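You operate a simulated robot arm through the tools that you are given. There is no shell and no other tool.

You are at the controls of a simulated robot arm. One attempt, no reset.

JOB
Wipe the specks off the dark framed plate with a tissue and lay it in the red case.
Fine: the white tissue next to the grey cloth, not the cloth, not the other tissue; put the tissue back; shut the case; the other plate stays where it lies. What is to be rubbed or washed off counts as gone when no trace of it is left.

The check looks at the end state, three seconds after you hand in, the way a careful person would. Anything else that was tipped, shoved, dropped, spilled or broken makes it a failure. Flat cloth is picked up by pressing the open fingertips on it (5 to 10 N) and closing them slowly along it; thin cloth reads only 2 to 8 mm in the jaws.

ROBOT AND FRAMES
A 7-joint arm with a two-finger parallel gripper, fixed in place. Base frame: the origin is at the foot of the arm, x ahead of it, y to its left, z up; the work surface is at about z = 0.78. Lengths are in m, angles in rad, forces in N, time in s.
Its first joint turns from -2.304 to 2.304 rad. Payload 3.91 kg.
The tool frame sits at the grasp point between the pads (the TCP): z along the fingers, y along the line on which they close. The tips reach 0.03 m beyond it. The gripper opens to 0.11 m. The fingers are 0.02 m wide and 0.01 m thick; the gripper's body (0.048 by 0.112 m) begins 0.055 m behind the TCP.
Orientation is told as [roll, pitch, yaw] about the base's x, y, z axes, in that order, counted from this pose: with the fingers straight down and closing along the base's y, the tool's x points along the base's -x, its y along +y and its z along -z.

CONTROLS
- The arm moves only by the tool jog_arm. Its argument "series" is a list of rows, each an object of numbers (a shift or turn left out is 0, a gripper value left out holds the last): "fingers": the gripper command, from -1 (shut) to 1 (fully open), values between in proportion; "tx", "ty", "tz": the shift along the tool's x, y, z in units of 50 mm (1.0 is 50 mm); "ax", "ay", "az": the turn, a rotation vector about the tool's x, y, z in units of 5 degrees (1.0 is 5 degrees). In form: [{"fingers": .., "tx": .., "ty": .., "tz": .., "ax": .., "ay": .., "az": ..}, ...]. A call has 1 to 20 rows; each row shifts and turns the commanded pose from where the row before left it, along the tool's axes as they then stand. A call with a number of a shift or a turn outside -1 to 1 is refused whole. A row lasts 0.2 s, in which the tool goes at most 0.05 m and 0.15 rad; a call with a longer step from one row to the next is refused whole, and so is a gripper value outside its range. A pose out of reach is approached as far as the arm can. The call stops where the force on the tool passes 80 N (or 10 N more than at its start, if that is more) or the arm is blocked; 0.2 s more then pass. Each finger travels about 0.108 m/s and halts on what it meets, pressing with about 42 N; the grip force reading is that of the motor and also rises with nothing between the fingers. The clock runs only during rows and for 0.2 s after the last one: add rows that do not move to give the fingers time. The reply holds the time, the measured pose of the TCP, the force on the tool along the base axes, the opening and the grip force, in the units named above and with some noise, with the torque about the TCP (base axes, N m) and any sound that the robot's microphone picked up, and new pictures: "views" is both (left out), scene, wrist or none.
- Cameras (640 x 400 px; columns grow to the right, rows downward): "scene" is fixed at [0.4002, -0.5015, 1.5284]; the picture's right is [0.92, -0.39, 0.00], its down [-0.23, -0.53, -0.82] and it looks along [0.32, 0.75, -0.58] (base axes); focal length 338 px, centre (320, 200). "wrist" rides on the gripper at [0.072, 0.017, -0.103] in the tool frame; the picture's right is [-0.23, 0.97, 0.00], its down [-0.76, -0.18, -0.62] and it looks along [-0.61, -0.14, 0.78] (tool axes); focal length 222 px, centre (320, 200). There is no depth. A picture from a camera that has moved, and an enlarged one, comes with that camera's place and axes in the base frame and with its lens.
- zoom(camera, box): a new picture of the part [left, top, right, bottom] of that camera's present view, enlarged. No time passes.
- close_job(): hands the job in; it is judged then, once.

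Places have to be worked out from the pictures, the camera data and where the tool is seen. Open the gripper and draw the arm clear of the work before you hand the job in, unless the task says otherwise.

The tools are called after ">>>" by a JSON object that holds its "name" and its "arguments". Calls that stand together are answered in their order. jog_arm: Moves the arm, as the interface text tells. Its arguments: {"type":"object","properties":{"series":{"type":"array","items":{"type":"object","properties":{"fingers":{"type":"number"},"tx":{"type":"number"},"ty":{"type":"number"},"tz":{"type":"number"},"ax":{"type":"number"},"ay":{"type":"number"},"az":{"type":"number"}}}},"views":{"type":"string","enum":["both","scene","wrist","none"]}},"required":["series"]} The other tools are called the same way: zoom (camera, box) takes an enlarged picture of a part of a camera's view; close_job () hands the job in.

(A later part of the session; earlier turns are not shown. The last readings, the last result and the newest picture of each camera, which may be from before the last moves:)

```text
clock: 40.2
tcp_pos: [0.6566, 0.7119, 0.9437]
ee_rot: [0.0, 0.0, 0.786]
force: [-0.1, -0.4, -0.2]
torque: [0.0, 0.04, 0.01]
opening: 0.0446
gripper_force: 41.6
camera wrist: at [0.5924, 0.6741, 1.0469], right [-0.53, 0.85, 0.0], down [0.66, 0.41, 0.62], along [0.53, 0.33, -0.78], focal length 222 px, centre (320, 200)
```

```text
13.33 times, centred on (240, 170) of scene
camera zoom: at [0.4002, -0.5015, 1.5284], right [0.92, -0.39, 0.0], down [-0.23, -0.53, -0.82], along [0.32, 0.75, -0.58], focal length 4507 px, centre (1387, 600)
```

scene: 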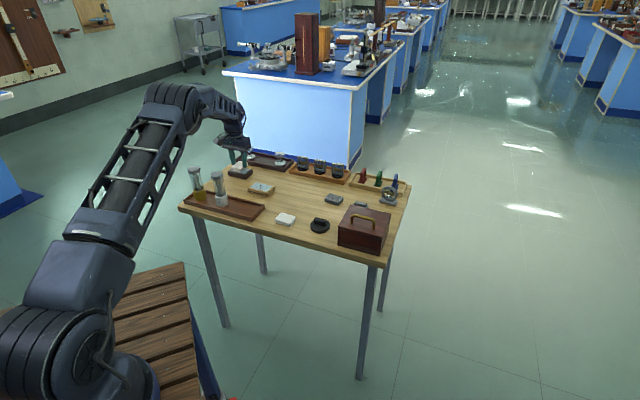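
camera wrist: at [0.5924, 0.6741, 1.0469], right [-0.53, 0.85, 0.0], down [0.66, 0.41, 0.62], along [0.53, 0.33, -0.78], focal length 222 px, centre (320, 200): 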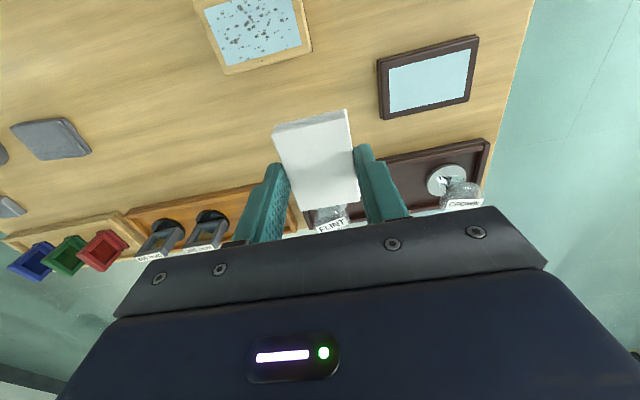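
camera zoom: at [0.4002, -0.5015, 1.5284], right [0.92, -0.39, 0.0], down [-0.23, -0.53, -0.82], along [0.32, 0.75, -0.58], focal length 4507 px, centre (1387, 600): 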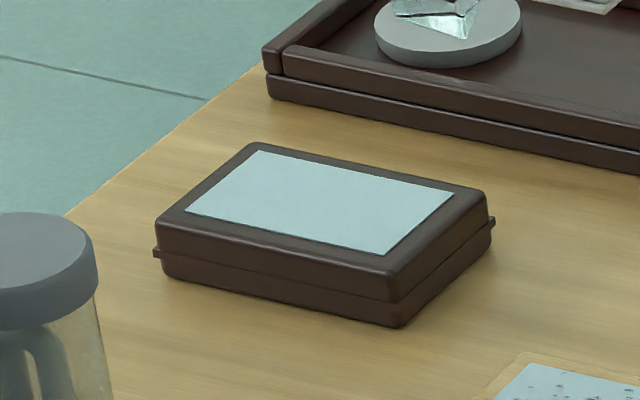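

The plate looks spotless from the scene camera. I'll zoom the wrist view on the plate's top edge and frame to be sure no trace remains.

>>> {"name": "zoom", "arguments": {"camera": "wrist", "box": [370, 30, 430, 125]}}

>>> {"name": "zoom", "arguments": {"camera": "wrist", "box": [425, 25, 485, 115]}}

```text
4.21 times, centred on (400, 78) of wrist
camera zoom: at [0.5924, 0.6741, 1.0469], right [-0.53, 0.85, 0.0], down [0.66, 0.41, 0.62], along [0.53, 0.33, -0.78], focal length 935 px, centre (-17, 716)
```

zoom: 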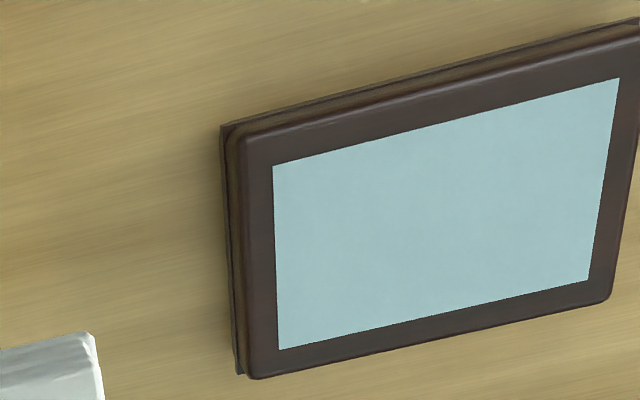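

```text
4.44 times, centred on (455, 70) of wrist
camera zoom: at [0.5924, 0.6741, 1.0469], right [-0.53, 0.85, 0.0], down [0.66, 0.41, 0.62], along [0.53, 0.33, -0.78], focal length 987 px, centre (-280, 778)
```

zoom: 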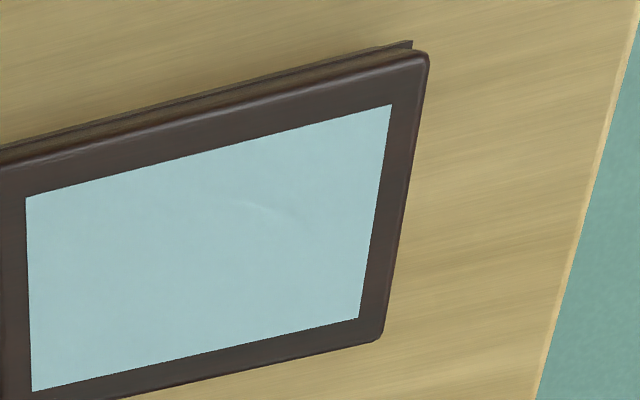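

No specks remain; the faint streak is a reflection in the glass. Now I'll take the tissue back to its original place, (0.789, 0.5425) at yaw -0.706.

>>> {"name": "jog_arm", "arguments": {"series": [{"tx": 0.105, "ty": -0.8536}, {"tx": 0.105, "ty": -0.8536}, {"tx": 0.105, "ty": -0.8536}, {"tx": 0.105, "ty": -0.8536}, {"tx": 0.105, "ty": -0.8536}, {"az": 1}, {"az": 1}, {"az": 1}, {"az": 1}, {"az": 1}, {"az": 1}, {"az": 1}, {"az": 1}, {"az": 1}, {"az": 1}, {"az": 1}, {"az": 1}, {"az": 1}, {"az": 1}, {"az": 1}], "views": "none"}}

>>> {"name": "jog_arm", "arguments": {"series": [{"az": 1}, {"az": 1}, {"az": 0.09}, {}], "views": "both"}}

```text
clock: 44.4
tcp_pos: [0.7882, 0.5444, 0.9438]
ee_rot: [0.0, 0.0, -0.526]
force: [0.0, 0.1, -0.7]
torque: [-0.02, 0.0, 0.02]
opening: 0.0445
gripper_force: 42.4
```

```text
clock: 45.4
tcp_pos: [0.7888, 0.5437, 0.9423]
ee_rot: [0.0, 0.001, -0.708]
force: [0.0, 0.8, 0.2]
torque: [-0.02, -0.02, 0.02]
opening: 0.0442
gripper_force: 42.1
camera wrist: at [0.7445, 0.6041, 1.0444], right [0.81, 0.59, 0.0], down [0.46, -0.63, 0.62], along [0.37, -0.5, -0.78], focal length 222 px, centre (320, 200)
```

scene: 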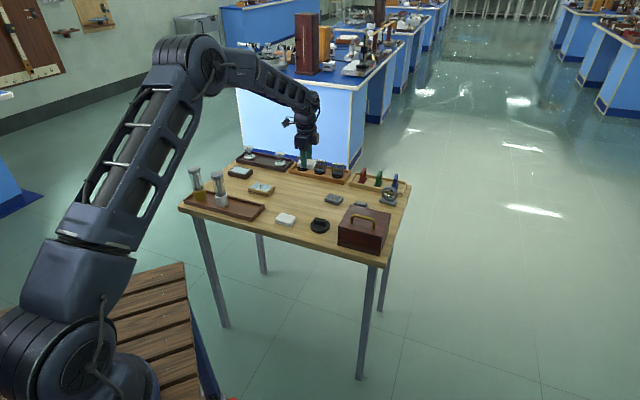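
wrist: 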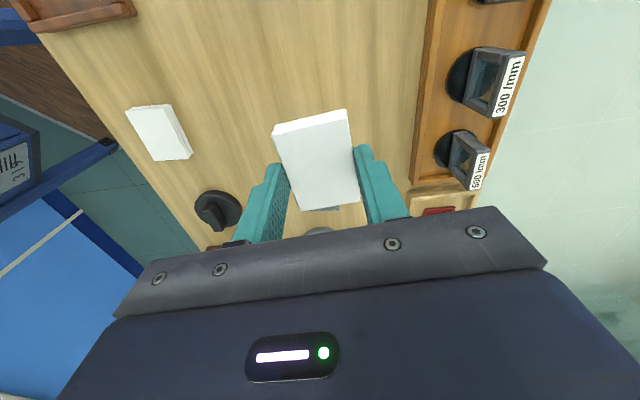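

I'm above the tissue's original spot at the right yaw. I'll lower it to just above the table, then feel for contact.

>>> {"name": "jog_arm", "arguments": {"series": [{"tz": 0.8}, {"tz": 0.8}, {"tz": 0.5}, {"tz": 0.2}, {}], "views": "none"}}

>>> {"name": "jog_arm", "arguments": {"series": [{"tz": 0.06}, {"tz": 0.04}, {}], "views": "none"}}

```text
clock: 46.6
tcp_pos: [0.7892, 0.542, 0.8274]
ee_rot: [0.002, 0.0, -0.707]
force: [0.0, 0.6, -0.9]
torque: [0.0, 0.01, 0.0]
opening: 0.0447
gripper_force: 41.9
```

```text
clock: 47.4
tcp_pos: [0.7898, 0.5443, 0.8217]
ee_rot: [0.0, 0.0, -0.708]
force: [-0.5, -0.8, -0.5]
torque: [-0.01, -0.01, 0.02]
opening: 0.0442
gripper_force: 42.6
```

>>> {"name": "jog_arm", "arguments": {"series": [{"tz": 0.04}, {"tz": 0.04}, {}], "views": "none"}}

```text
clock: 48.2
tcp_pos: [0.7884, 0.5437, 0.8182]
ee_rot: [0.001, 0.0, -0.707]
force: [0.7, -0.4, -0.4]
torque: [0.04, -0.01, 0.01]
opening: 0.0444
gripper_force: 42.5
```

No contact at z 0.818 yet, so I'll keep lowering in 1–2 mm steps.

>>> {"name": "jog_arm", "arguments": {"series": [{"tz": 0.03}, {}], "views": "none"}}

>>> {"name": "jog_arm", "arguments": {"series": [{"tz": 0.03}, {}], "views": "wrist"}}

```text
clock: 48.8
tcp_pos: [0.7883, 0.5434, 0.8158]
ee_rot: [0.001, 0.0, -0.707]
force: [0.9, 0.4, 2.0]
torque: [0.01, 0.03, 0.01]
opening: 0.0442
gripper_force: 42.2
```

```text
clock: 49.4
tcp_pos: [0.7883, 0.5426, 0.8152]
ee_rot: [0.002, 0.001, -0.707]
force: [0.1, -2.9, 13.1]
torque: [-0.14, 0.0, -0.03]
opening: 0.0445
gripper_force: 42.0
camera wrist: at [0.7445, 0.6049, 0.9181], right [0.81, 0.59, 0.0], down [0.46, -0.63, 0.62], along [0.37, -0.5, -0.78], focal length 222 px, centre (320, 200)
```

wrist: 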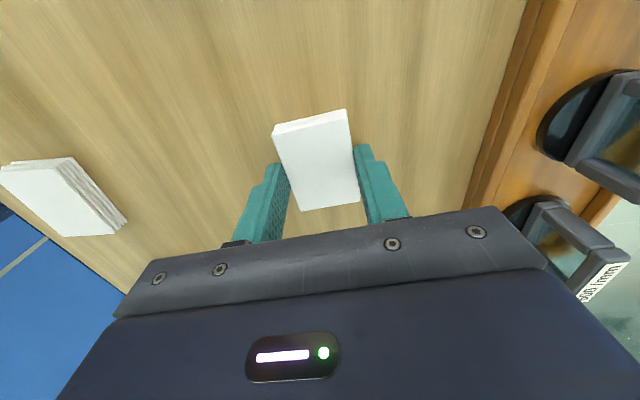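

The pad is down on the table at its original place. I'll ease off 1 mm, open the fingers gradually and rise.

>>> {"name": "jog_arm", "arguments": {"series": [{"tz": -0.02}, {"fingers": -0.1}, {"fingers": 0.0}, {"fingers": 0.3}, {"fingers": 0.7}, {"fingers": 1}, {}, {"tz": -0.5}, {"tz": -0.8}, {"tz": -0.8}, {"tz": -0.4}, {}], "views": "wrist"}}

>>> {"name": "zoom", "arguments": {"camera": "wrist", "box": [240, 60, 440, 220]}}

```text
clock: 52.0
tcp_pos: [0.7879, 0.5431, 0.942]
ee_rot: [-0.001, 0.002, -0.706]
force: [-0.9, 0.6, 0.0]
torque: [-0.02, 0.02, 0.02]
opening: 0.1101
gripper_force: 0.1
camera wrist: at [0.7439, 0.6045, 1.045], right [0.81, 0.59, 0.0], down [0.46, -0.63, 0.62], along [0.37, -0.5, -0.78], focal length 222 px, centre (320, 200)
```

wrist: 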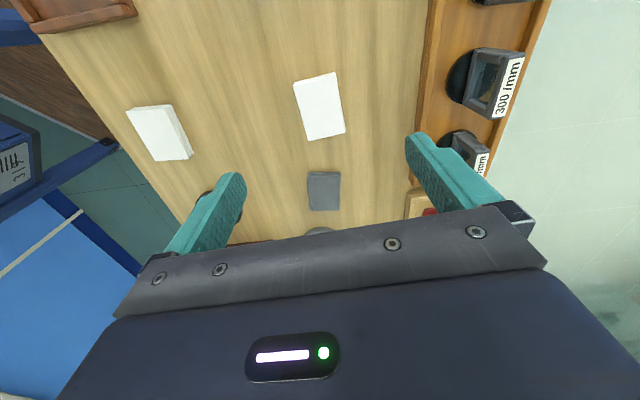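

```text
2.50 times, centred on (340, 140) of wrist
camera zoom: at [0.7439, 0.6045, 1.045], right [0.81, 0.59, 0.0], down [0.46, -0.63, 0.62], along [0.37, -0.5, -0.78], focal length 555 px, centre (270, 350)
```

zoom: 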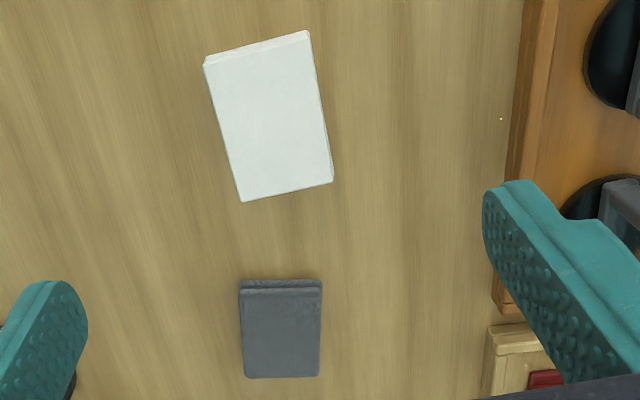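

The tissue is back within about 2 mm of where it lay. Next is the case: it spans about 138 × 127 mm, its top is at z ≈ 0.861, and the brass bar is near (0.84, 0.197, 0.888) with the hinge presumably at the far edge. I'll move above the handle at -45° yaw.

>>> {"name": "jog_arm", "arguments": {"series": [{"tz": -0.8}, {"tx": -0.648, "ty": -0.5745, "tz": -0.05}, {"tx": -0.648, "ty": -0.5745, "tz": -0.05}, {"tx": -0.648, "ty": -0.5745, "tz": -0.05}, {"tx": -0.648, "ty": -0.5745, "tz": -0.05}, {"tx": -0.648, "ty": -0.5745, "tz": -0.05}, {"tx": -0.648, "ty": -0.5745, "tz": -0.05}, {"tx": -0.648, "ty": -0.5745, "tz": -0.05}, {"tx": -0.648, "ty": -0.5745, "tz": -0.05}, {"az": 0.9}, {}], "views": "both"}}

>>> {"name": "zoom", "arguments": {"camera": "wrist", "box": [230, 60, 410, 220]}}

```text
clock: 54.4
tcp_pos: [0.8366, 0.2003, 1.0003]
ee_rot: [0.0, 0.001, -0.785]
force: [-0.5, 0.2, 0.0]
torque: [0.02, 0.02, 0.0]
opening: 0.1101
gripper_force: 0.2
camera wrist: at [0.7968, 0.265, 1.1025], right [0.85, 0.53, 0.0], down [0.41, -0.66, 0.62], along [0.33, -0.53, -0.78], focal length 222 px, centre (320, 200)
```

scene: 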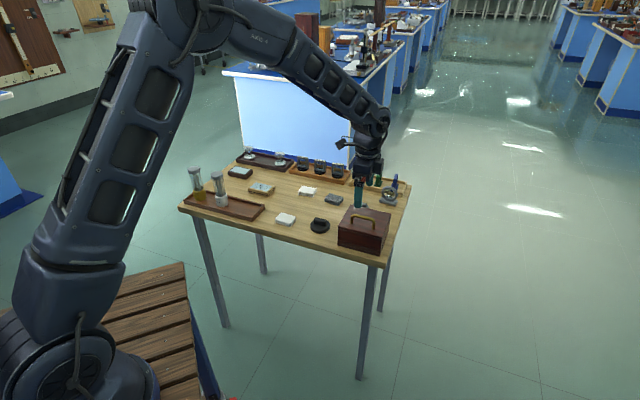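
wrist: 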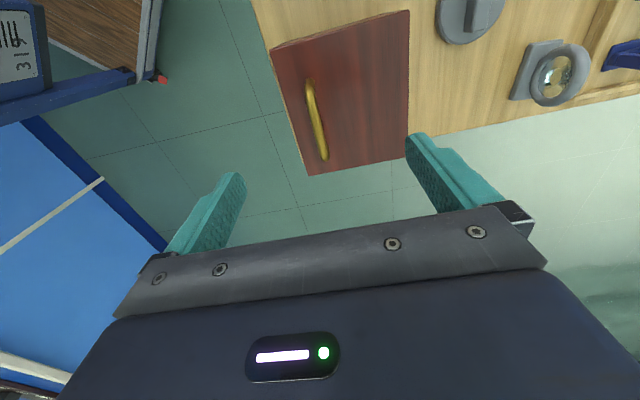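

```text
2.50 times, centred on (320, 140) of wrist
camera zoom: at [0.7968, 0.265, 1.1025], right [0.85, 0.53, 0.0], down [0.41, -0.66, 0.62], along [0.33, -0.53, -0.78], focal length 555 px, centre (320, 350)
```

zoom: 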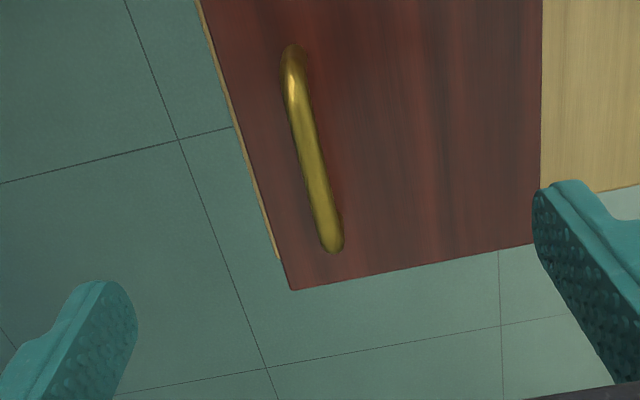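

The bar's centre measures (0.8365, 0.1956) and runs along -45°, so yaw -45° closes squarely across it. I'll partly close the fingers and descend so the tips end about 12 mm above the lid.

>>> {"name": "jog_arm", "arguments": {"series": [{"fingers": 0.0, "tx": -0.066, "ty": -0.066, "tz": 0.3}, {"tz": 0.6}, {"tz": 0.5}, {"tz": 0.3}, {"tz": 0.2}, {}], "views": "both"}}

>>> {"name": "zoom", "arguments": {"camera": "scene", "box": [325, 170, 405, 240]}}

>>> {"name": "zoom", "arguments": {"camera": "wrist", "box": [230, 60, 410, 220]}}

```text
clock: 55.8
tcp_pos: [0.8364, 0.195, 0.9076]
ee_rot: [0.001, 0.0, -0.786]
force: [-0.6, 0.0, 0.1]
torque: [-0.02, 0.01, 0.01]
opening: 0.0548
gripper_force: 0.0
camera wrist: at [0.7974, 0.2594, 1.0089], right [0.85, 0.53, 0.0], down [0.41, -0.66, 0.62], along [0.33, -0.53, -0.78], focal length 222 px, centre (320, 200)
```

scene: 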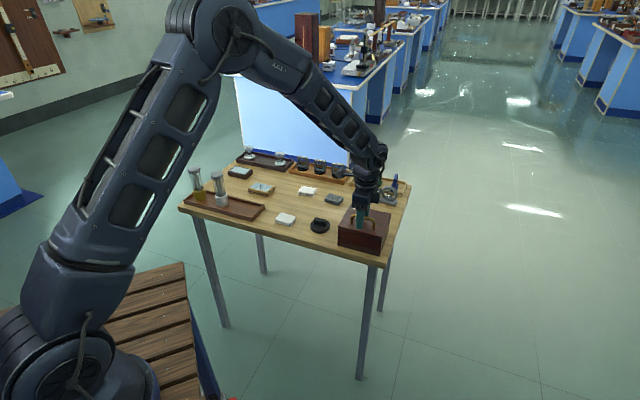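
wrist: 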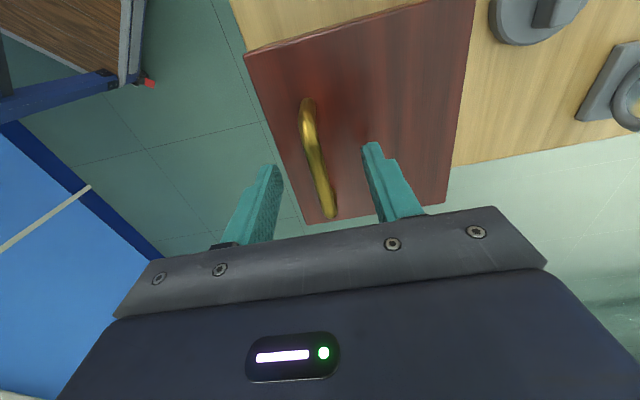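

```text
5.71 times, centred on (365, 205) of scene
camera zoom: at [0.4002, -0.5015, 1.5284], right [0.92, -0.39, 0.0], down [-0.23, -0.53, -0.82], along [0.32, 0.75, -0.58], focal length 1932 px, centre (63, 171)
```

zoom: 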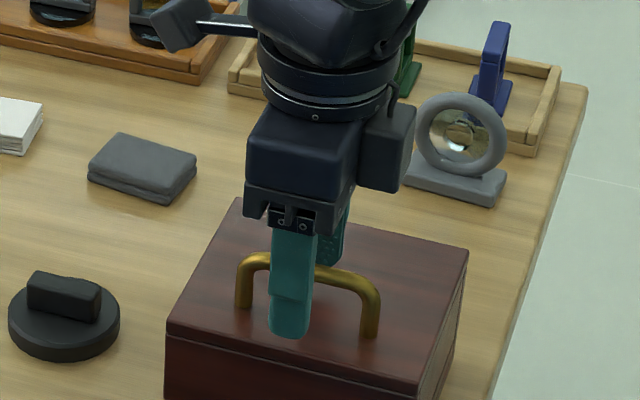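

```text
2.50 times, centred on (320, 140) of wrist
camera zoom: at [0.7974, 0.2594, 1.0089], right [0.85, 0.53, 0.0], down [0.41, -0.66, 0.62], along [0.33, -0.53, -0.78], focal length 555 px, centre (320, 350)
```

zoom: 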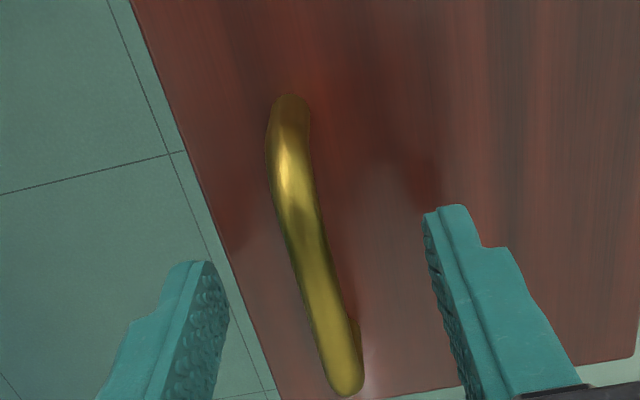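

The bar sits centred between the fingers. I'll go down 4 mm more and close on it gently.

>>> {"name": "jog_arm", "arguments": {"series": [{"tz": 0.08}, {"fingers": -0.3}, {"fingers": -0.5}, {"fingers": -0.65}, {"fingers": -0.8}, {"fingers": -0.9}, {"fingers": -1}, {}], "views": "wrist"}}

```text
clock: 57.6
tcp_pos: [0.8373, 0.1966, 0.9018]
ee_rot: [0.0, -0.001, -0.785]
force: [-3.2, -2.2, 0.4]
torque: [-0.01, 0.02, 0.0]
opening: 0.0094
gripper_force: 44.8
camera wrist: at [0.7971, 0.2603, 1.0053], right [0.85, 0.53, 0.0], down [0.41, -0.66, 0.62], along [0.33, -0.53, -0.78], focal length 222 px, centre (320, 200)
```

wrist: 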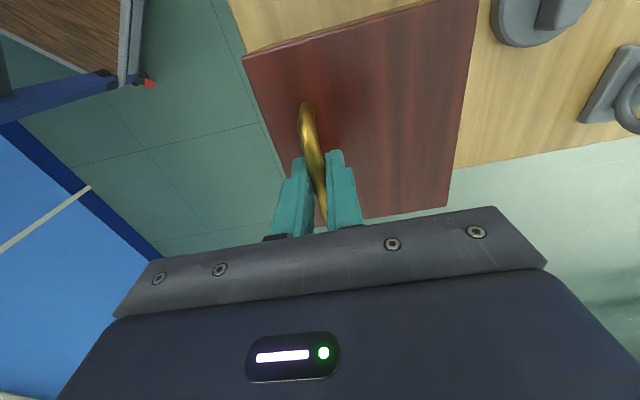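

The handle is gripped (9.4 mm bar). I'll try a small lift along the expected hinge arc, about 10°, and check forces and pictures.

>>> {"name": "jog_arm", "arguments": {"series": [{"ty": 0.04, "tz": -0.08}, {"ty": 0.04, "tz": -0.085}, {"ty": 0.04, "tz": -0.085}, {"ty": 0.042, "tz": -0.082}, {}], "views": "both"}}

>>> {"name": "zoom", "arguments": {"camera": "scene", "box": [325, 180, 405, 260]}}

```text
clock: 58.8
tcp_pos: [0.8428, 0.201, 0.9183]
ee_rot: [0.0, 0.0, -0.786]
force: [-20.2, -3.0, 8.6]
torque: [0.32, 0.63, -0.22]
opening: 0.0094
gripper_force: 45.3
camera wrist: at [0.8031, 0.2662, 1.0214], right [0.85, 0.53, 0.0], down [0.41, -0.66, 0.62], along [0.33, -0.53, -0.78], focal length 222 px, centre (320, 200)
```

scene: 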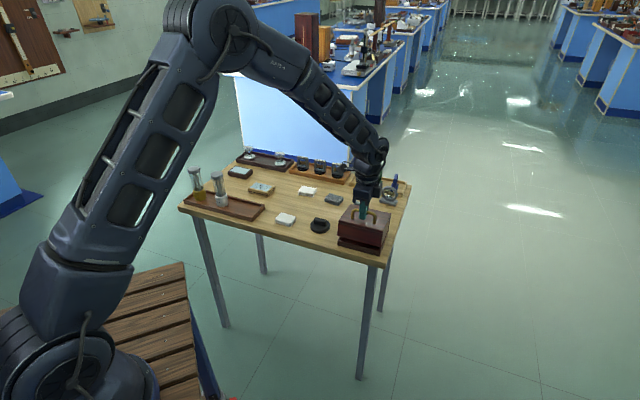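
wrist: 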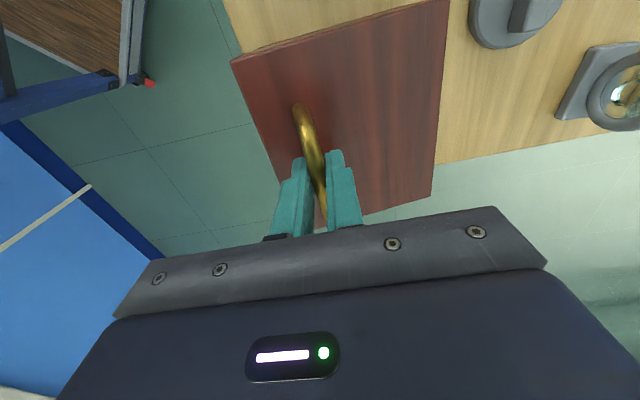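

```text
5.00 times, centred on (365, 220) of scene
camera zoom: at [0.4002, -0.5015, 1.5284], right [0.92, -0.39, 0.0], down [-0.23, -0.53, -0.82], along [0.32, 0.75, -0.58], focal length 1690 px, centre (95, 100)
```

zoom: 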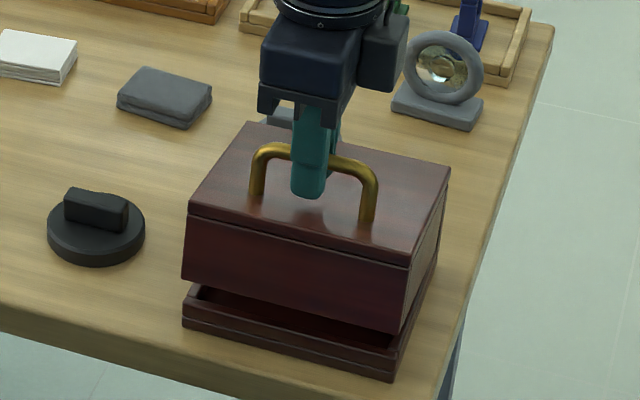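

The whole hood, front wall included, tilts up from a shallow base, so the hinge is low at the back rather than at the top slab. There is some side load (about 20 N), so I'll look closely before continuing.

>>> {"name": "zoom", "arguments": {"camera": "scene", "box": [335, 195, 395, 250]}}

>>> {"name": "zoom", "arguments": {"camera": "wrist", "box": [210, 0, 470, 240]}}

```text
7.27 times, centred on (365, 222) of scene
camera zoom: at [0.4002, -0.5015, 1.5284], right [0.92, -0.39, 0.0], down [-0.23, -0.53, -0.82], along [0.32, 0.75, -0.58], focal length 2458 px, centre (-7, 36)
```

zoom: 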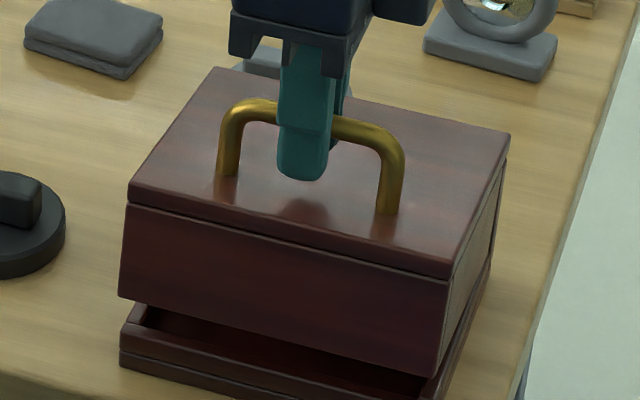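

```text
1.67 times, centred on (340, 120) of wrist
camera zoom: at [0.8031, 0.2662, 1.0214], right [0.85, 0.53, 0.0], down [0.41, -0.66, 0.62], along [0.33, -0.53, -0.78], focal length 370 px, centre (287, 333)
```

zoom: 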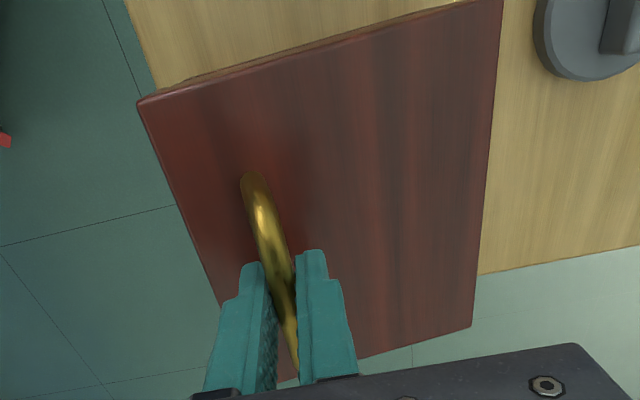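

Comparing views before and after, the lid's back top edge barely moved while its front rose about 22 mm, so the lid does pivot about the top back edge, as assumed. The 20 N is a 1–2 mm arc mismatch. I'll relieve that and read again.

>>> {"name": "jog_arm", "arguments": {"series": [{"tx": 0.024, "ty": -0.032, "tz": -0.018}, {}, {}], "views": "none"}}

```text
clock: 59.6
tcp_pos: [0.8418, 0.2011, 0.9187]
ee_rot: [0.003, 0.0, -0.784]
force: [21.9, 12.2, -16.1]
torque: [-0.52, -0.91, -0.21]
opening: 0.0096
gripper_force: 45.4
```

Sign flipped, so the neutral point is in between; the force direction confirms the hinge at the top back edge. I'll go partway back and continue along the arc to 20° in small rows.

>>> {"name": "jog_arm", "arguments": {"series": [{"tx": -0.009, "ty": 0.019, "tz": 0.011}, {"ty": 0.051, "tz": -0.076}, {"ty": 0.051, "tz": -0.076}, {"ty": 0.051, "tz": -0.076}, {"ty": 0.051, "tz": -0.076}, {}], "views": "scene"}}

```text
clock: 61.0
tcp_pos: [0.8518, 0.2094, 0.9333]
ee_rot: [-0.002, 0.0, -0.785]
force: [-2.6, 5.4, -4.7]
torque: [0.34, 0.37, -0.31]
opening: 0.0096
gripper_force: 45.1
```

scene: 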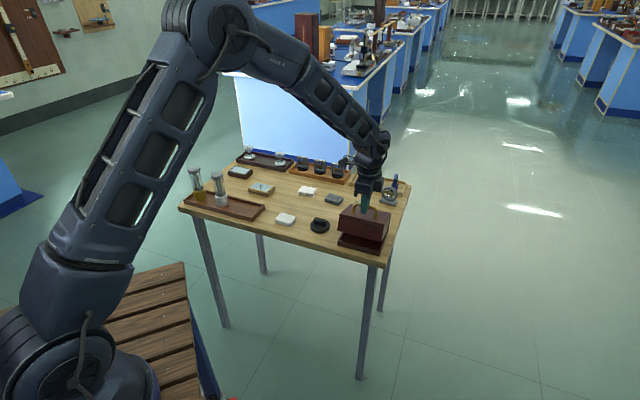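

Forces are small now, so the arc is right. I'll continue to 40°.

>>> {"name": "jog_arm", "arguments": {"series": [{"ty": 0.0635, "tz": -0.0655}, {"ty": 0.0635, "tz": -0.0655}, {"ty": 0.0635, "tz": -0.0655}, {"ty": 0.0635, "tz": -0.0655}, {}], "views": "none"}}

>>> {"name": "jog_arm", "arguments": {"series": [{"ty": 0.074, "tz": -0.054}, {"ty": 0.074, "tz": -0.054}, {"ty": 0.074, "tz": -0.054}, {"ty": 0.074, "tz": -0.054}, {}], "views": "both"}}

>>> {"name": "zoom", "arguments": {"camera": "scene", "box": [325, 170, 405, 260]}}

```text
clock: 62.2
tcp_pos: [0.8588, 0.2174, 0.946]
ee_rot: [-0.003, 0.001, -0.786]
force: [12.3, 11.1, -25.1]
torque: [-0.05, -0.25, -0.45]
opening: 0.0093
gripper_force: 45.0
```

```text
clock: 63.4
tcp_pos: [0.8687, 0.2281, 0.9564]
ee_rot: [-0.001, -0.001, -0.785]
force: [20.8, 6.5, -37.6]
torque: [0.02, -0.26, -0.49]
opening: 0.0097
gripper_force: 44.4
camera wrist: at [0.8295, 0.2929, 1.0589], right [0.85, 0.53, 0.0], down [0.41, -0.66, 0.62], along [0.33, -0.53, -0.78], focal length 222 px, centre (320, 200)
```

scene: 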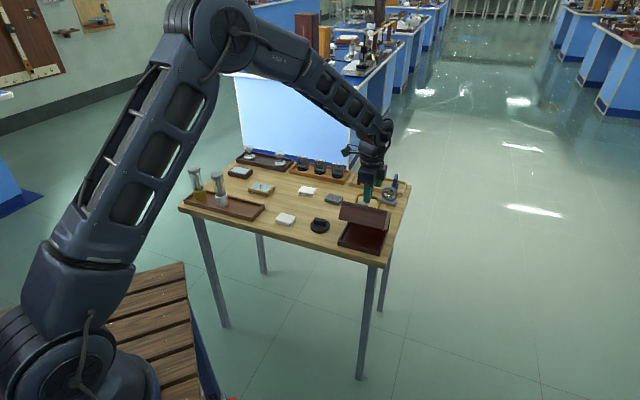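
wrist: 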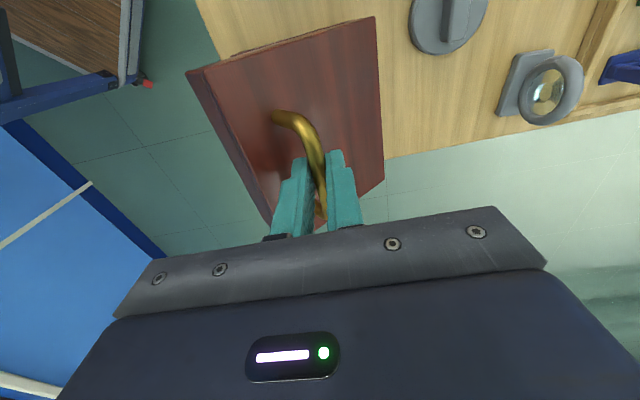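

```text
4.44 times, centred on (365, 215) of scene
camera zoom: at [0.4002, -0.5015, 1.5284], right [0.92, -0.39, 0.0], down [-0.23, -0.53, -0.82], along [0.32, 0.75, -0.58], focal length 1502 px, centre (120, 133)
```

zoom: 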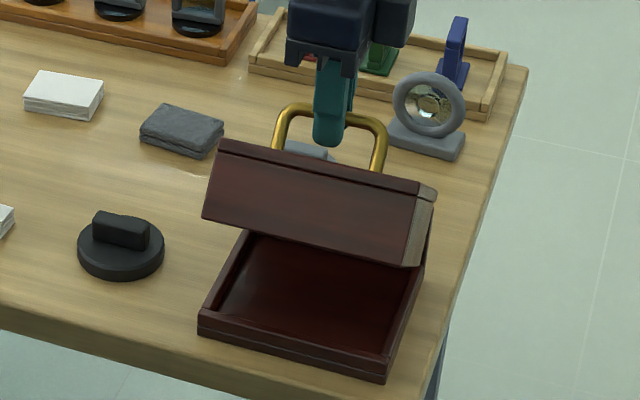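

At about 38° the circle fit gives the hinge at w ≈ 0.832, z ≈ 0.847 with a TCP radius of 0.108. The lid interior is a plain shell and the base a shallow tray. I'll continue along the fitted circle.

>>> {"name": "jog_arm", "arguments": {"series": [{"tx": -0.01, "ty": 0.1, "tz": -0.025}, {"ty": 0.11, "tz": -0.035}, {"ty": 0.11, "tz": -0.04}, {"ty": 0.11, "tz": -0.036}, {}], "views": "none"}}

>>> {"name": "jog_arm", "arguments": {"series": [{"ty": 0.092, "tz": -0.022}, {"ty": 0.092, "tz": -0.022}, {"ty": 0.092, "tz": -0.022}, {"ty": 0.092, "tz": -0.022}, {}], "views": "none"}}

```text
clock: 64.6
tcp_pos: [0.8852, 0.2427, 0.9667]
ee_rot: [-0.001, -0.001, -0.786]
force: [5.7, -2.7, -6.2]
torque: [-0.08, -0.15, -0.66]
opening: 0.0094
gripper_force: 45.4
```

```text
clock: 65.8
tcp_pos: [0.8956, 0.2548, 0.9685]
ee_rot: [0.001, 0.0, -0.785]
force: [1.7, -2.7, 0.0]
torque: [-0.09, -0.13, -0.73]
opening: 0.0096
gripper_force: 45.5
```

Forces are near zero at about 60°. I'll ease the slight twist and continue to 80°.

>>> {"name": "jog_arm", "arguments": {"series": [{"ty": 0.094, "tz": -0.012, "az": 0.1}, {"ty": 0.094, "tz": -0.007}, {"ty": 0.094, "tz": -0.003}, {"ty": 0.094, "tz": 0.0}, {}], "views": "none"}}

>>> {"name": "jog_arm", "arguments": {"series": [{"ty": 0.094, "tz": 0.006}, {"ty": 0.094, "tz": 0.01}, {"ty": 0.094, "tz": 0.013}, {"ty": 0.094, "tz": 0.017}, {}], "views": "both"}}

>>> {"name": "zoom", "arguments": {"camera": "scene", "box": [325, 160, 405, 250]}}

```text
clock: 67.0
tcp_pos: [0.9093, 0.2687, 0.9689]
ee_rot: [0.001, -0.001, -0.794]
force: [3.5, -5.6, -7.3]
torque: [-0.31, -0.27, -0.48]
opening: 0.0094
gripper_force: 45.3
```

```text
clock: 68.2
tcp_pos: [0.9244, 0.283, 0.9655]
ee_rot: [-0.003, 0.001, -0.794]
force: [-14.7, 2.5, -30.3]
torque: [-0.01, 0.22, -0.53]
opening: 0.0097
gripper_force: 45.0
camera wrist: at [0.885, 0.3482, 1.0692], right [0.85, 0.52, 0.0], down [0.41, -0.67, 0.62], along [0.32, -0.53, -0.78], focal length 222 px, centre (320, 200)
```

scene: 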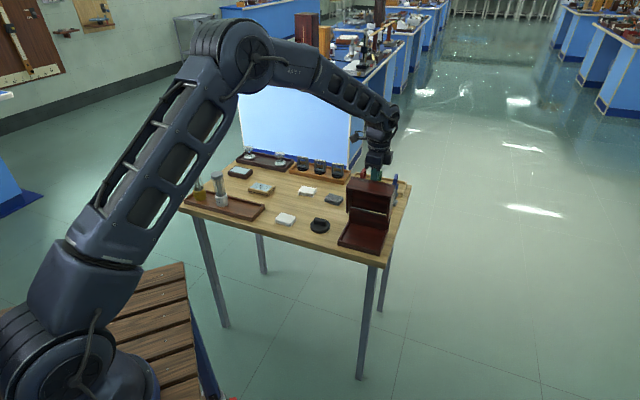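
wrist: 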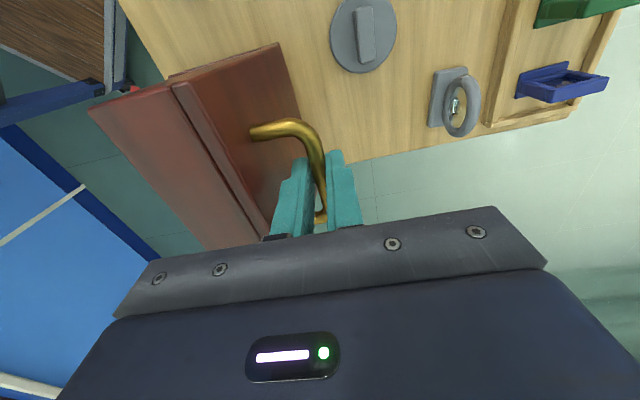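

```text
4.44 times, centred on (365, 205) of scene
camera zoom: at [0.4002, -0.5015, 1.5284], right [0.92, -0.39, 0.0], down [-0.23, -0.53, -0.82], along [0.32, 0.75, -0.58], focal length 1502 px, centre (120, 178)
```

zoom: 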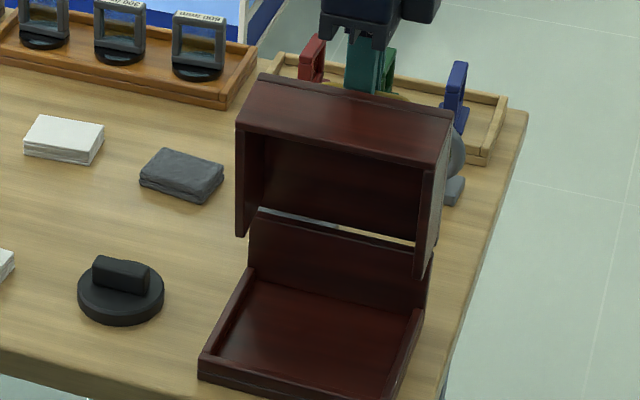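

The lid is at about 80° and the base's fixed rear wall is visible. The lid still tends to close, so I'll carry on with a slightly lower arc toward 90–100°.

>>> {"name": "jog_arm", "arguments": {"series": [{"ty": 0.09, "tz": 0.05}, {"ty": 0.09, "tz": 0.035}, {"ty": 0.09, "tz": 0.035}, {"ty": 0.09, "tz": 0.038}, {}], "views": "none"}}

```text
clock: 69.4
tcp_pos: [0.9378, 0.2958, 0.9601]
ee_rot: [-0.001, 0.0, -0.795]
force: [-15.0, 5.4, -12.9]
torque: [0.05, 0.23, -0.53]
opening: 0.0093
gripper_force: 44.9
```

About 90° now with modest loads. I'll continue to 100°, easing the sideways load too.

>>> {"name": "jog_arm", "arguments": {"series": [{"tx": 0.014, "ty": 0.085, "tz": 0.045}, {"ty": 0.085, "tz": 0.045}, {"ty": 0.084, "tz": 0.05}, {"ty": 0.082, "tz": 0.05}, {}], "views": "both"}}

>>> {"name": "zoom", "arguments": {"camera": "scene", "box": [325, 160, 405, 250]}}

>>> {"name": "zoom", "arguments": {"camera": "wrist", "box": [200, 80, 440, 240]}}

```text
clock: 70.6
tcp_pos: [0.9486, 0.3081, 0.9501]
ee_rot: [0.002, 0.0, -0.794]
force: [-11.7, 3.8, -8.4]
torque: [-0.05, 0.12, -0.48]
opening: 0.0097
gripper_force: 45.3
camera wrist: at [0.9094, 0.3727, 1.0534], right [0.85, 0.52, 0.0], down [0.41, -0.67, 0.62], along [0.32, -0.53, -0.78], focal length 222 px, centre (320, 200)
```

scene: 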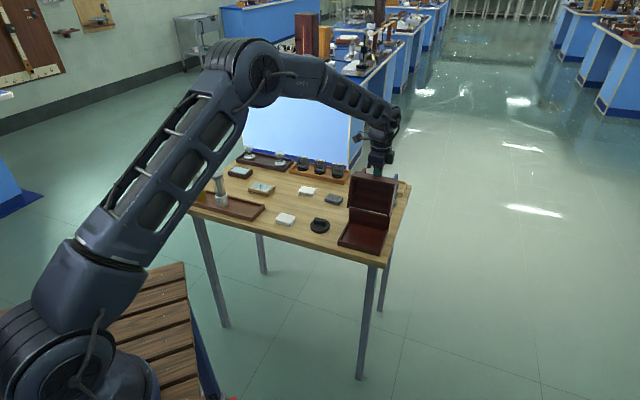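
wrist: 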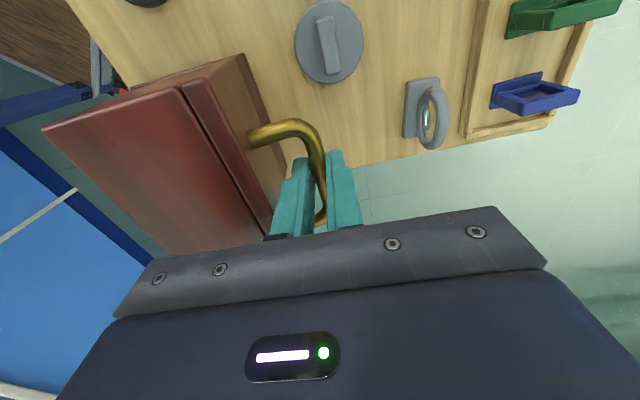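

```text
4.44 times, centred on (365, 205) of scene
camera zoom: at [0.4002, -0.5015, 1.5284], right [0.92, -0.39, 0.0], down [-0.23, -0.53, -0.82], along [0.32, 0.75, -0.58], focal length 1502 px, centre (120, 178)
```

zoom: 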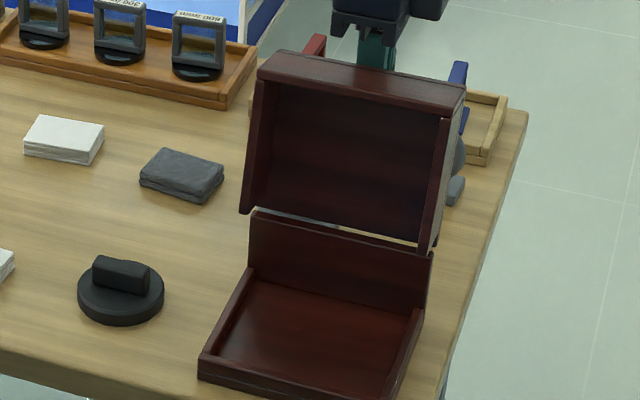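

```text
2.50 times, centred on (320, 160) of wrist
camera zoom: at [0.9094, 0.3727, 1.0534], right [0.85, 0.52, 0.0], down [0.41, -0.67, 0.62], along [0.32, -0.53, -0.78], focal length 555 px, centre (320, 300)
```

zoom: 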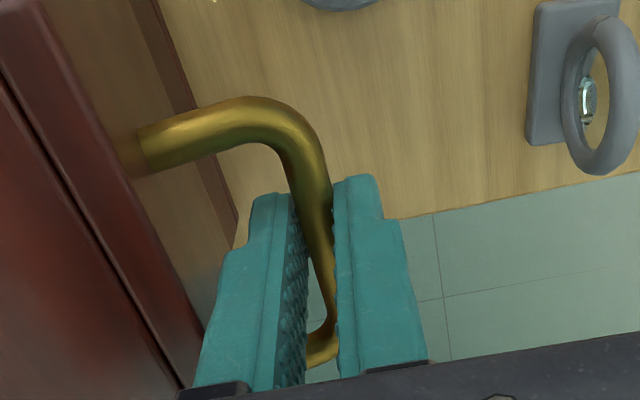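

The lid is at about 100° and fully exposes the tray. I'll push on a few more degrees past its balance point while still holding it.

>>> {"name": "jog_arm", "arguments": {"series": [{"tx": 0.01, "ty": 0.06, "tz": 0.05}, {"ty": 0.06, "tz": 0.05}, {"ty": 0.066, "tz": 0.05}, {}, {}], "views": "wrist"}}

>>> {"name": "zoom", "arguments": {"camera": "wrist", "box": [200, 80, 440, 240]}}

```text
clock: 71.8
tcp_pos: [0.9525, 0.3121, 0.9453]
ee_rot: [0.0, -0.003, -0.793]
force: [-35.8, -24.8, 22.2]
torque: [-0.3, 0.85, -0.51]
opening: 0.0096
gripper_force: 45.0
camera wrist: at [0.9141, 0.3775, 1.0481], right [0.85, 0.52, 0.0], down [0.41, -0.67, 0.62], along [0.32, -0.53, -0.78], focal length 222 px, centre (320, 200)
```

wrist: 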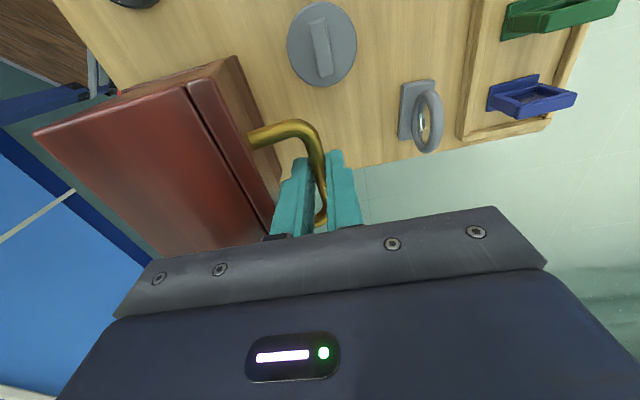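

```text
2.50 times, centred on (320, 160) of wrist
camera zoom: at [0.9141, 0.3775, 1.0481], right [0.85, 0.52, 0.0], down [0.41, -0.67, 0.62], along [0.32, -0.53, -0.78], focal length 555 px, centre (320, 300)
```

zoom: 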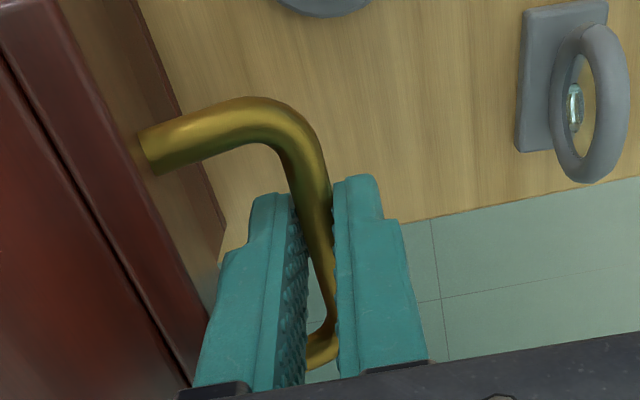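

Tangential resistance rose sharply to about 45 N, so the lid is against its stop at roughly 105°. I'll back off 2 mm to unload it, then open the fingers just a little to test whether the lid stays by itself.

>>> {"name": "jog_arm", "arguments": {"series": [{"ty": -0.032, "tz": -0.022}, {}, {"fingers": -0.78}, {}, {}, {}], "views": "both"}}

>>> {"name": "zoom", "arguments": {"camera": "wrist", "box": [200, 80, 440, 240]}}

>>> {"name": "zoom", "arguments": {"camera": "scene", "box": [325, 160, 405, 250]}}

```text
clock: 73.2
tcp_pos: [0.9533, 0.3134, 0.9444]
ee_rot: [0.0, 0.0, -0.794]
force: [-1.0, -0.3, 0.0]
torque: [0.02, -0.04, 0.01]
opening: 0.0121
gripper_force: 0.3
camera wrist: at [0.914, 0.378, 1.0469], right [0.85, 0.52, 0.0], down [0.41, -0.67, 0.62], along [0.32, -0.53, -0.78], focal length 222 px, centre (320, 200)
```

scene: 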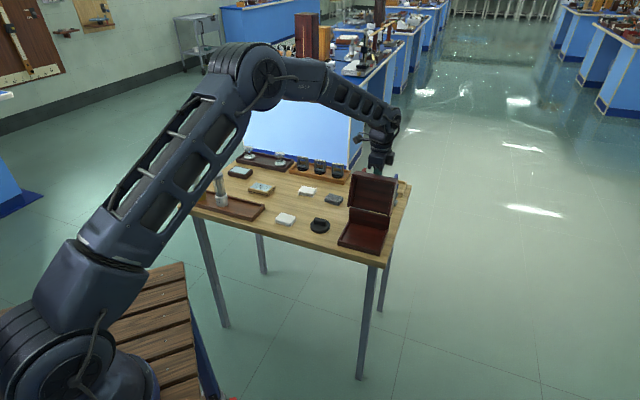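
wrist: 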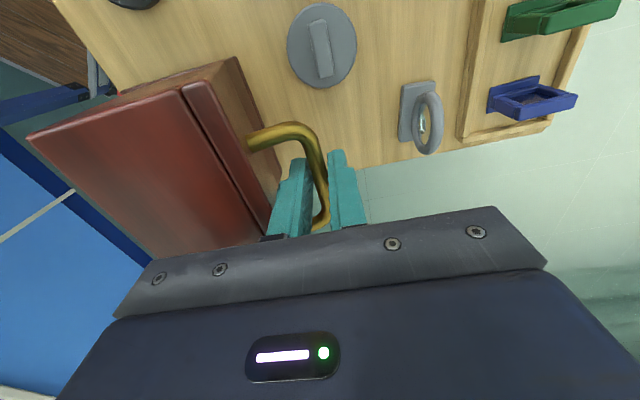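

```text
2.50 times, centred on (320, 160) of wrist
camera zoom: at [0.914, 0.378, 1.0469], right [0.85, 0.52, 0.0], down [0.41, -0.67, 0.62], along [0.32, -0.53, -0.78], focal length 555 px, centre (320, 300)
```

zoom: 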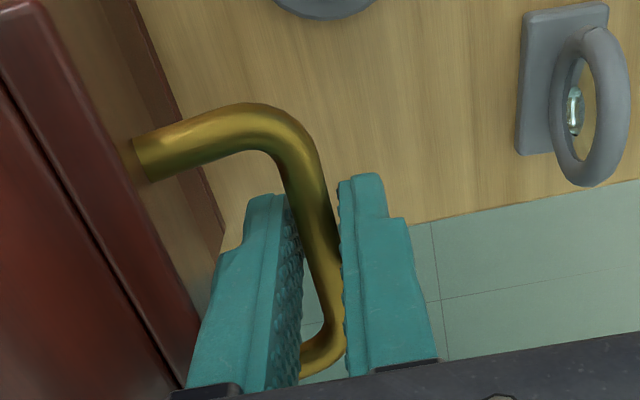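

```text
4.44 times, centred on (365, 205) of scene
camera zoom: at [0.4002, -0.5015, 1.5284], right [0.92, -0.39, 0.0], down [-0.23, -0.53, -0.82], along [0.32, 0.75, -0.58], focal length 1502 px, centre (120, 178)
```

zoom: 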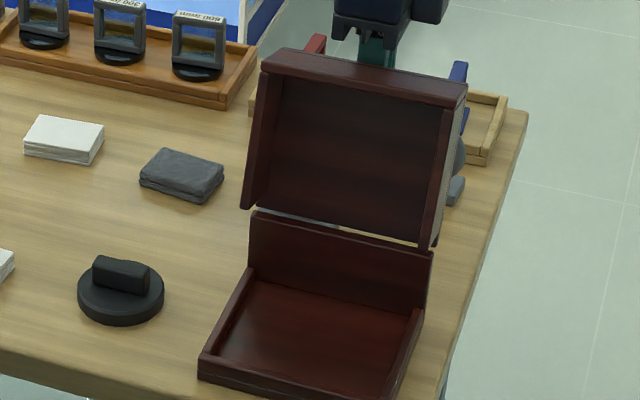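

The bar rests on the outer finger, so the lid leans open. I'll shift outward slightly to see whether the lid follows or stays on its own stop.

>>> {"name": "jog_arm", "arguments": {"series": [{"ty": 0.03}, {}, {}, {}], "views": "wrist"}}

>>> {"name": "zoom", "arguments": {"camera": "wrist", "box": [200, 80, 440, 240]}}

```text
clock: 74.2
tcp_pos: [0.9546, 0.3142, 0.945]
ee_rot: [0.0, 0.0, -0.793]
force: [-4.5, -1.3, -0.2]
torque: [-0.02, 0.09, -0.05]
opening: 0.0142
gripper_force: 2.2
camera wrist: at [0.915, 0.3786, 1.0469], right [0.85, 0.52, 0.0], down [0.41, -0.67, 0.62], along [0.32, -0.53, -0.78], focal length 222 px, centre (320, 200)
```

wrist: 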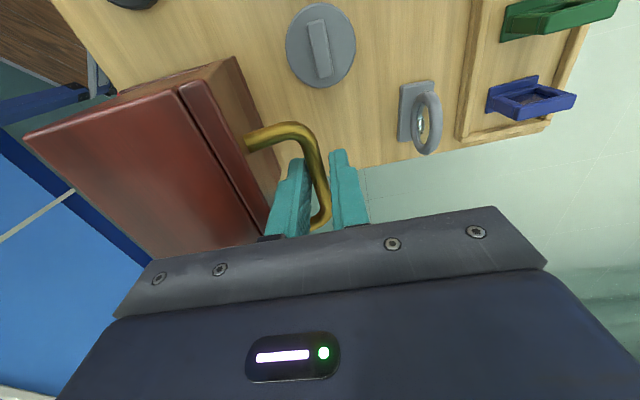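

```text
2.50 times, centred on (320, 160) of wrist
camera zoom: at [0.915, 0.3786, 1.0469], right [0.85, 0.52, 0.0], down [0.41, -0.67, 0.62], along [0.32, -0.53, -0.78], focal length 555 px, centre (320, 300)
```

zoom: 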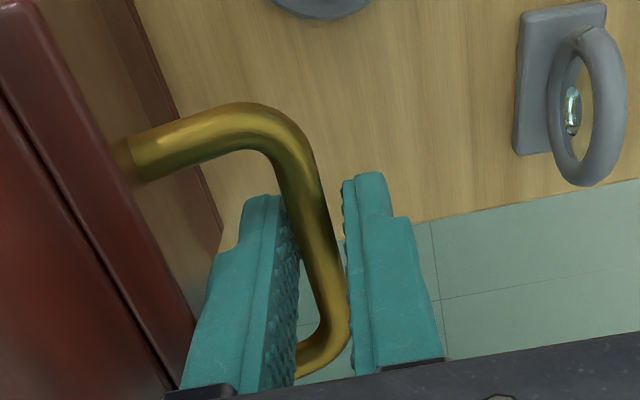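

Moving outward made the inner finger press the bar (about 4 N), so the lid is on its stop. I'll go back to centre and open a bit more to confirm it stays put.

>>> {"name": "jog_arm", "arguments": {"series": [{"ty": -0.02}, {"fingers": -0.68}, {}, {}, {}], "views": "wrist"}}

>>> {"name": "zoom", "arguments": {"camera": "wrist", "box": [200, 80, 440, 240]}}

```text
clock: 75.4
tcp_pos: [0.9532, 0.3121, 0.9454]
ee_rot: [0.001, -0.001, -0.795]
force: [0.3, 0.3, 0.2]
torque: [0.01, -0.02, -0.02]
opening: 0.0175
gripper_force: 0.1
camera wrist: at [0.9139, 0.378, 1.0472], right [0.85, 0.52, 0.0], down [0.41, -0.67, 0.62], along [0.32, -0.53, -0.78], focal length 222 px, centre (320, 200)
```

wrist: 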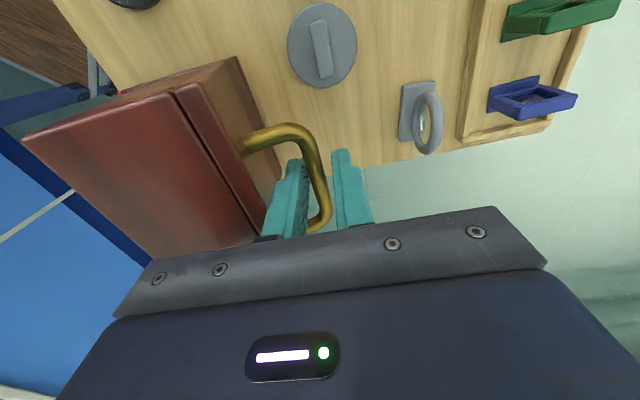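

```text
2.50 times, centred on (320, 160) of wrist
camera zoom: at [0.9139, 0.378, 1.0472], right [0.85, 0.52, 0.0], down [0.41, -0.67, 0.62], along [0.32, -0.53, -0.78], focal length 555 px, centre (320, 300)
```

zoom: 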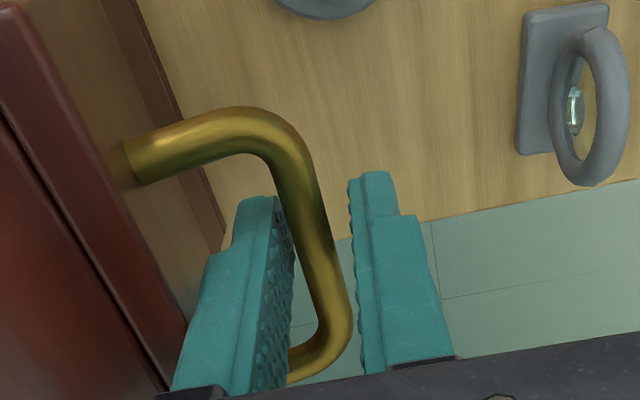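

No load on the tool with slack around the bar: the lid stands open by itself. I'll draw the fingers straight up out of the handle, slowly at first.

>>> {"name": "jog_arm", "arguments": {"series": [{"tz": -0.1}, {"tz": -0.1}, {"tz": -0.1}, {}], "views": "none"}}

>>> {"name": "jog_arm", "arguments": {"series": [{"tz": -0.2}, {"tz": -0.4}, {"tz": -0.5}, {"tz": -0.5}, {}], "views": "both"}}

>>> {"name": "zoom", "arguments": {"camera": "scene", "box": [325, 160, 405, 250]}}

```text
clock: 76.4
tcp_pos: [0.9533, 0.3141, 0.9625]
ee_rot: [-0.001, -0.001, -0.796]
force: [0.6, 0.2, -0.2]
torque: [0.03, -0.02, -0.01]
opening: 0.0175
gripper_force: 0.1
```

```text
clock: 77.6
tcp_pos: [0.9538, 0.3146, 1.0387]
ee_rot: [0.002, -0.001, -0.794]
force: [0.1, -0.1, -0.2]
torque: [0.03, 0.01, 0.02]
opening: 0.0176
gripper_force: 0.0
camera wrist: at [0.9145, 0.3802, 1.1413], right [0.85, 0.52, 0.0], down [0.41, -0.67, 0.62], along [0.32, -0.53, -0.78], focal length 222 px, centre (320, 200)
```

scene: 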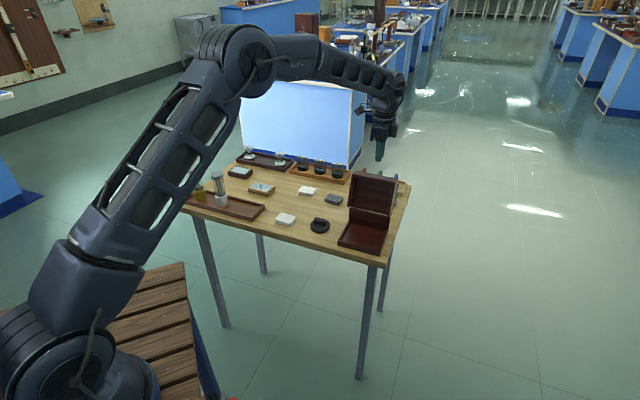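
wrist: 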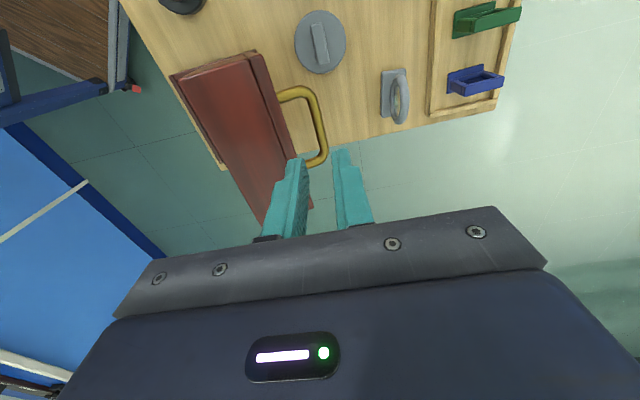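

```text
4.44 times, centred on (365, 205) of scene
camera zoom: at [0.4002, -0.5015, 1.5284], right [0.92, -0.39, 0.0], down [-0.23, -0.53, -0.82], along [0.32, 0.75, -0.58], focal length 1502 px, centre (120, 178)
```

zoom: 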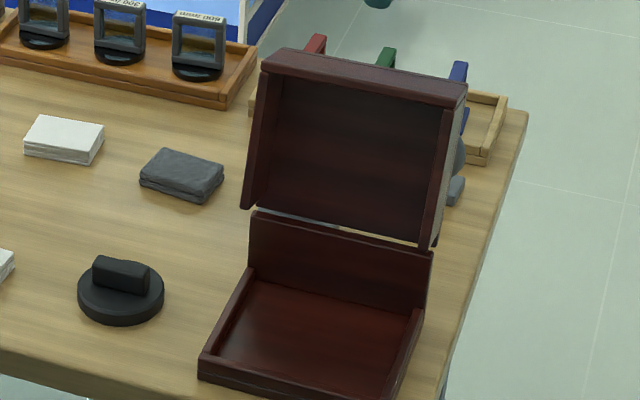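

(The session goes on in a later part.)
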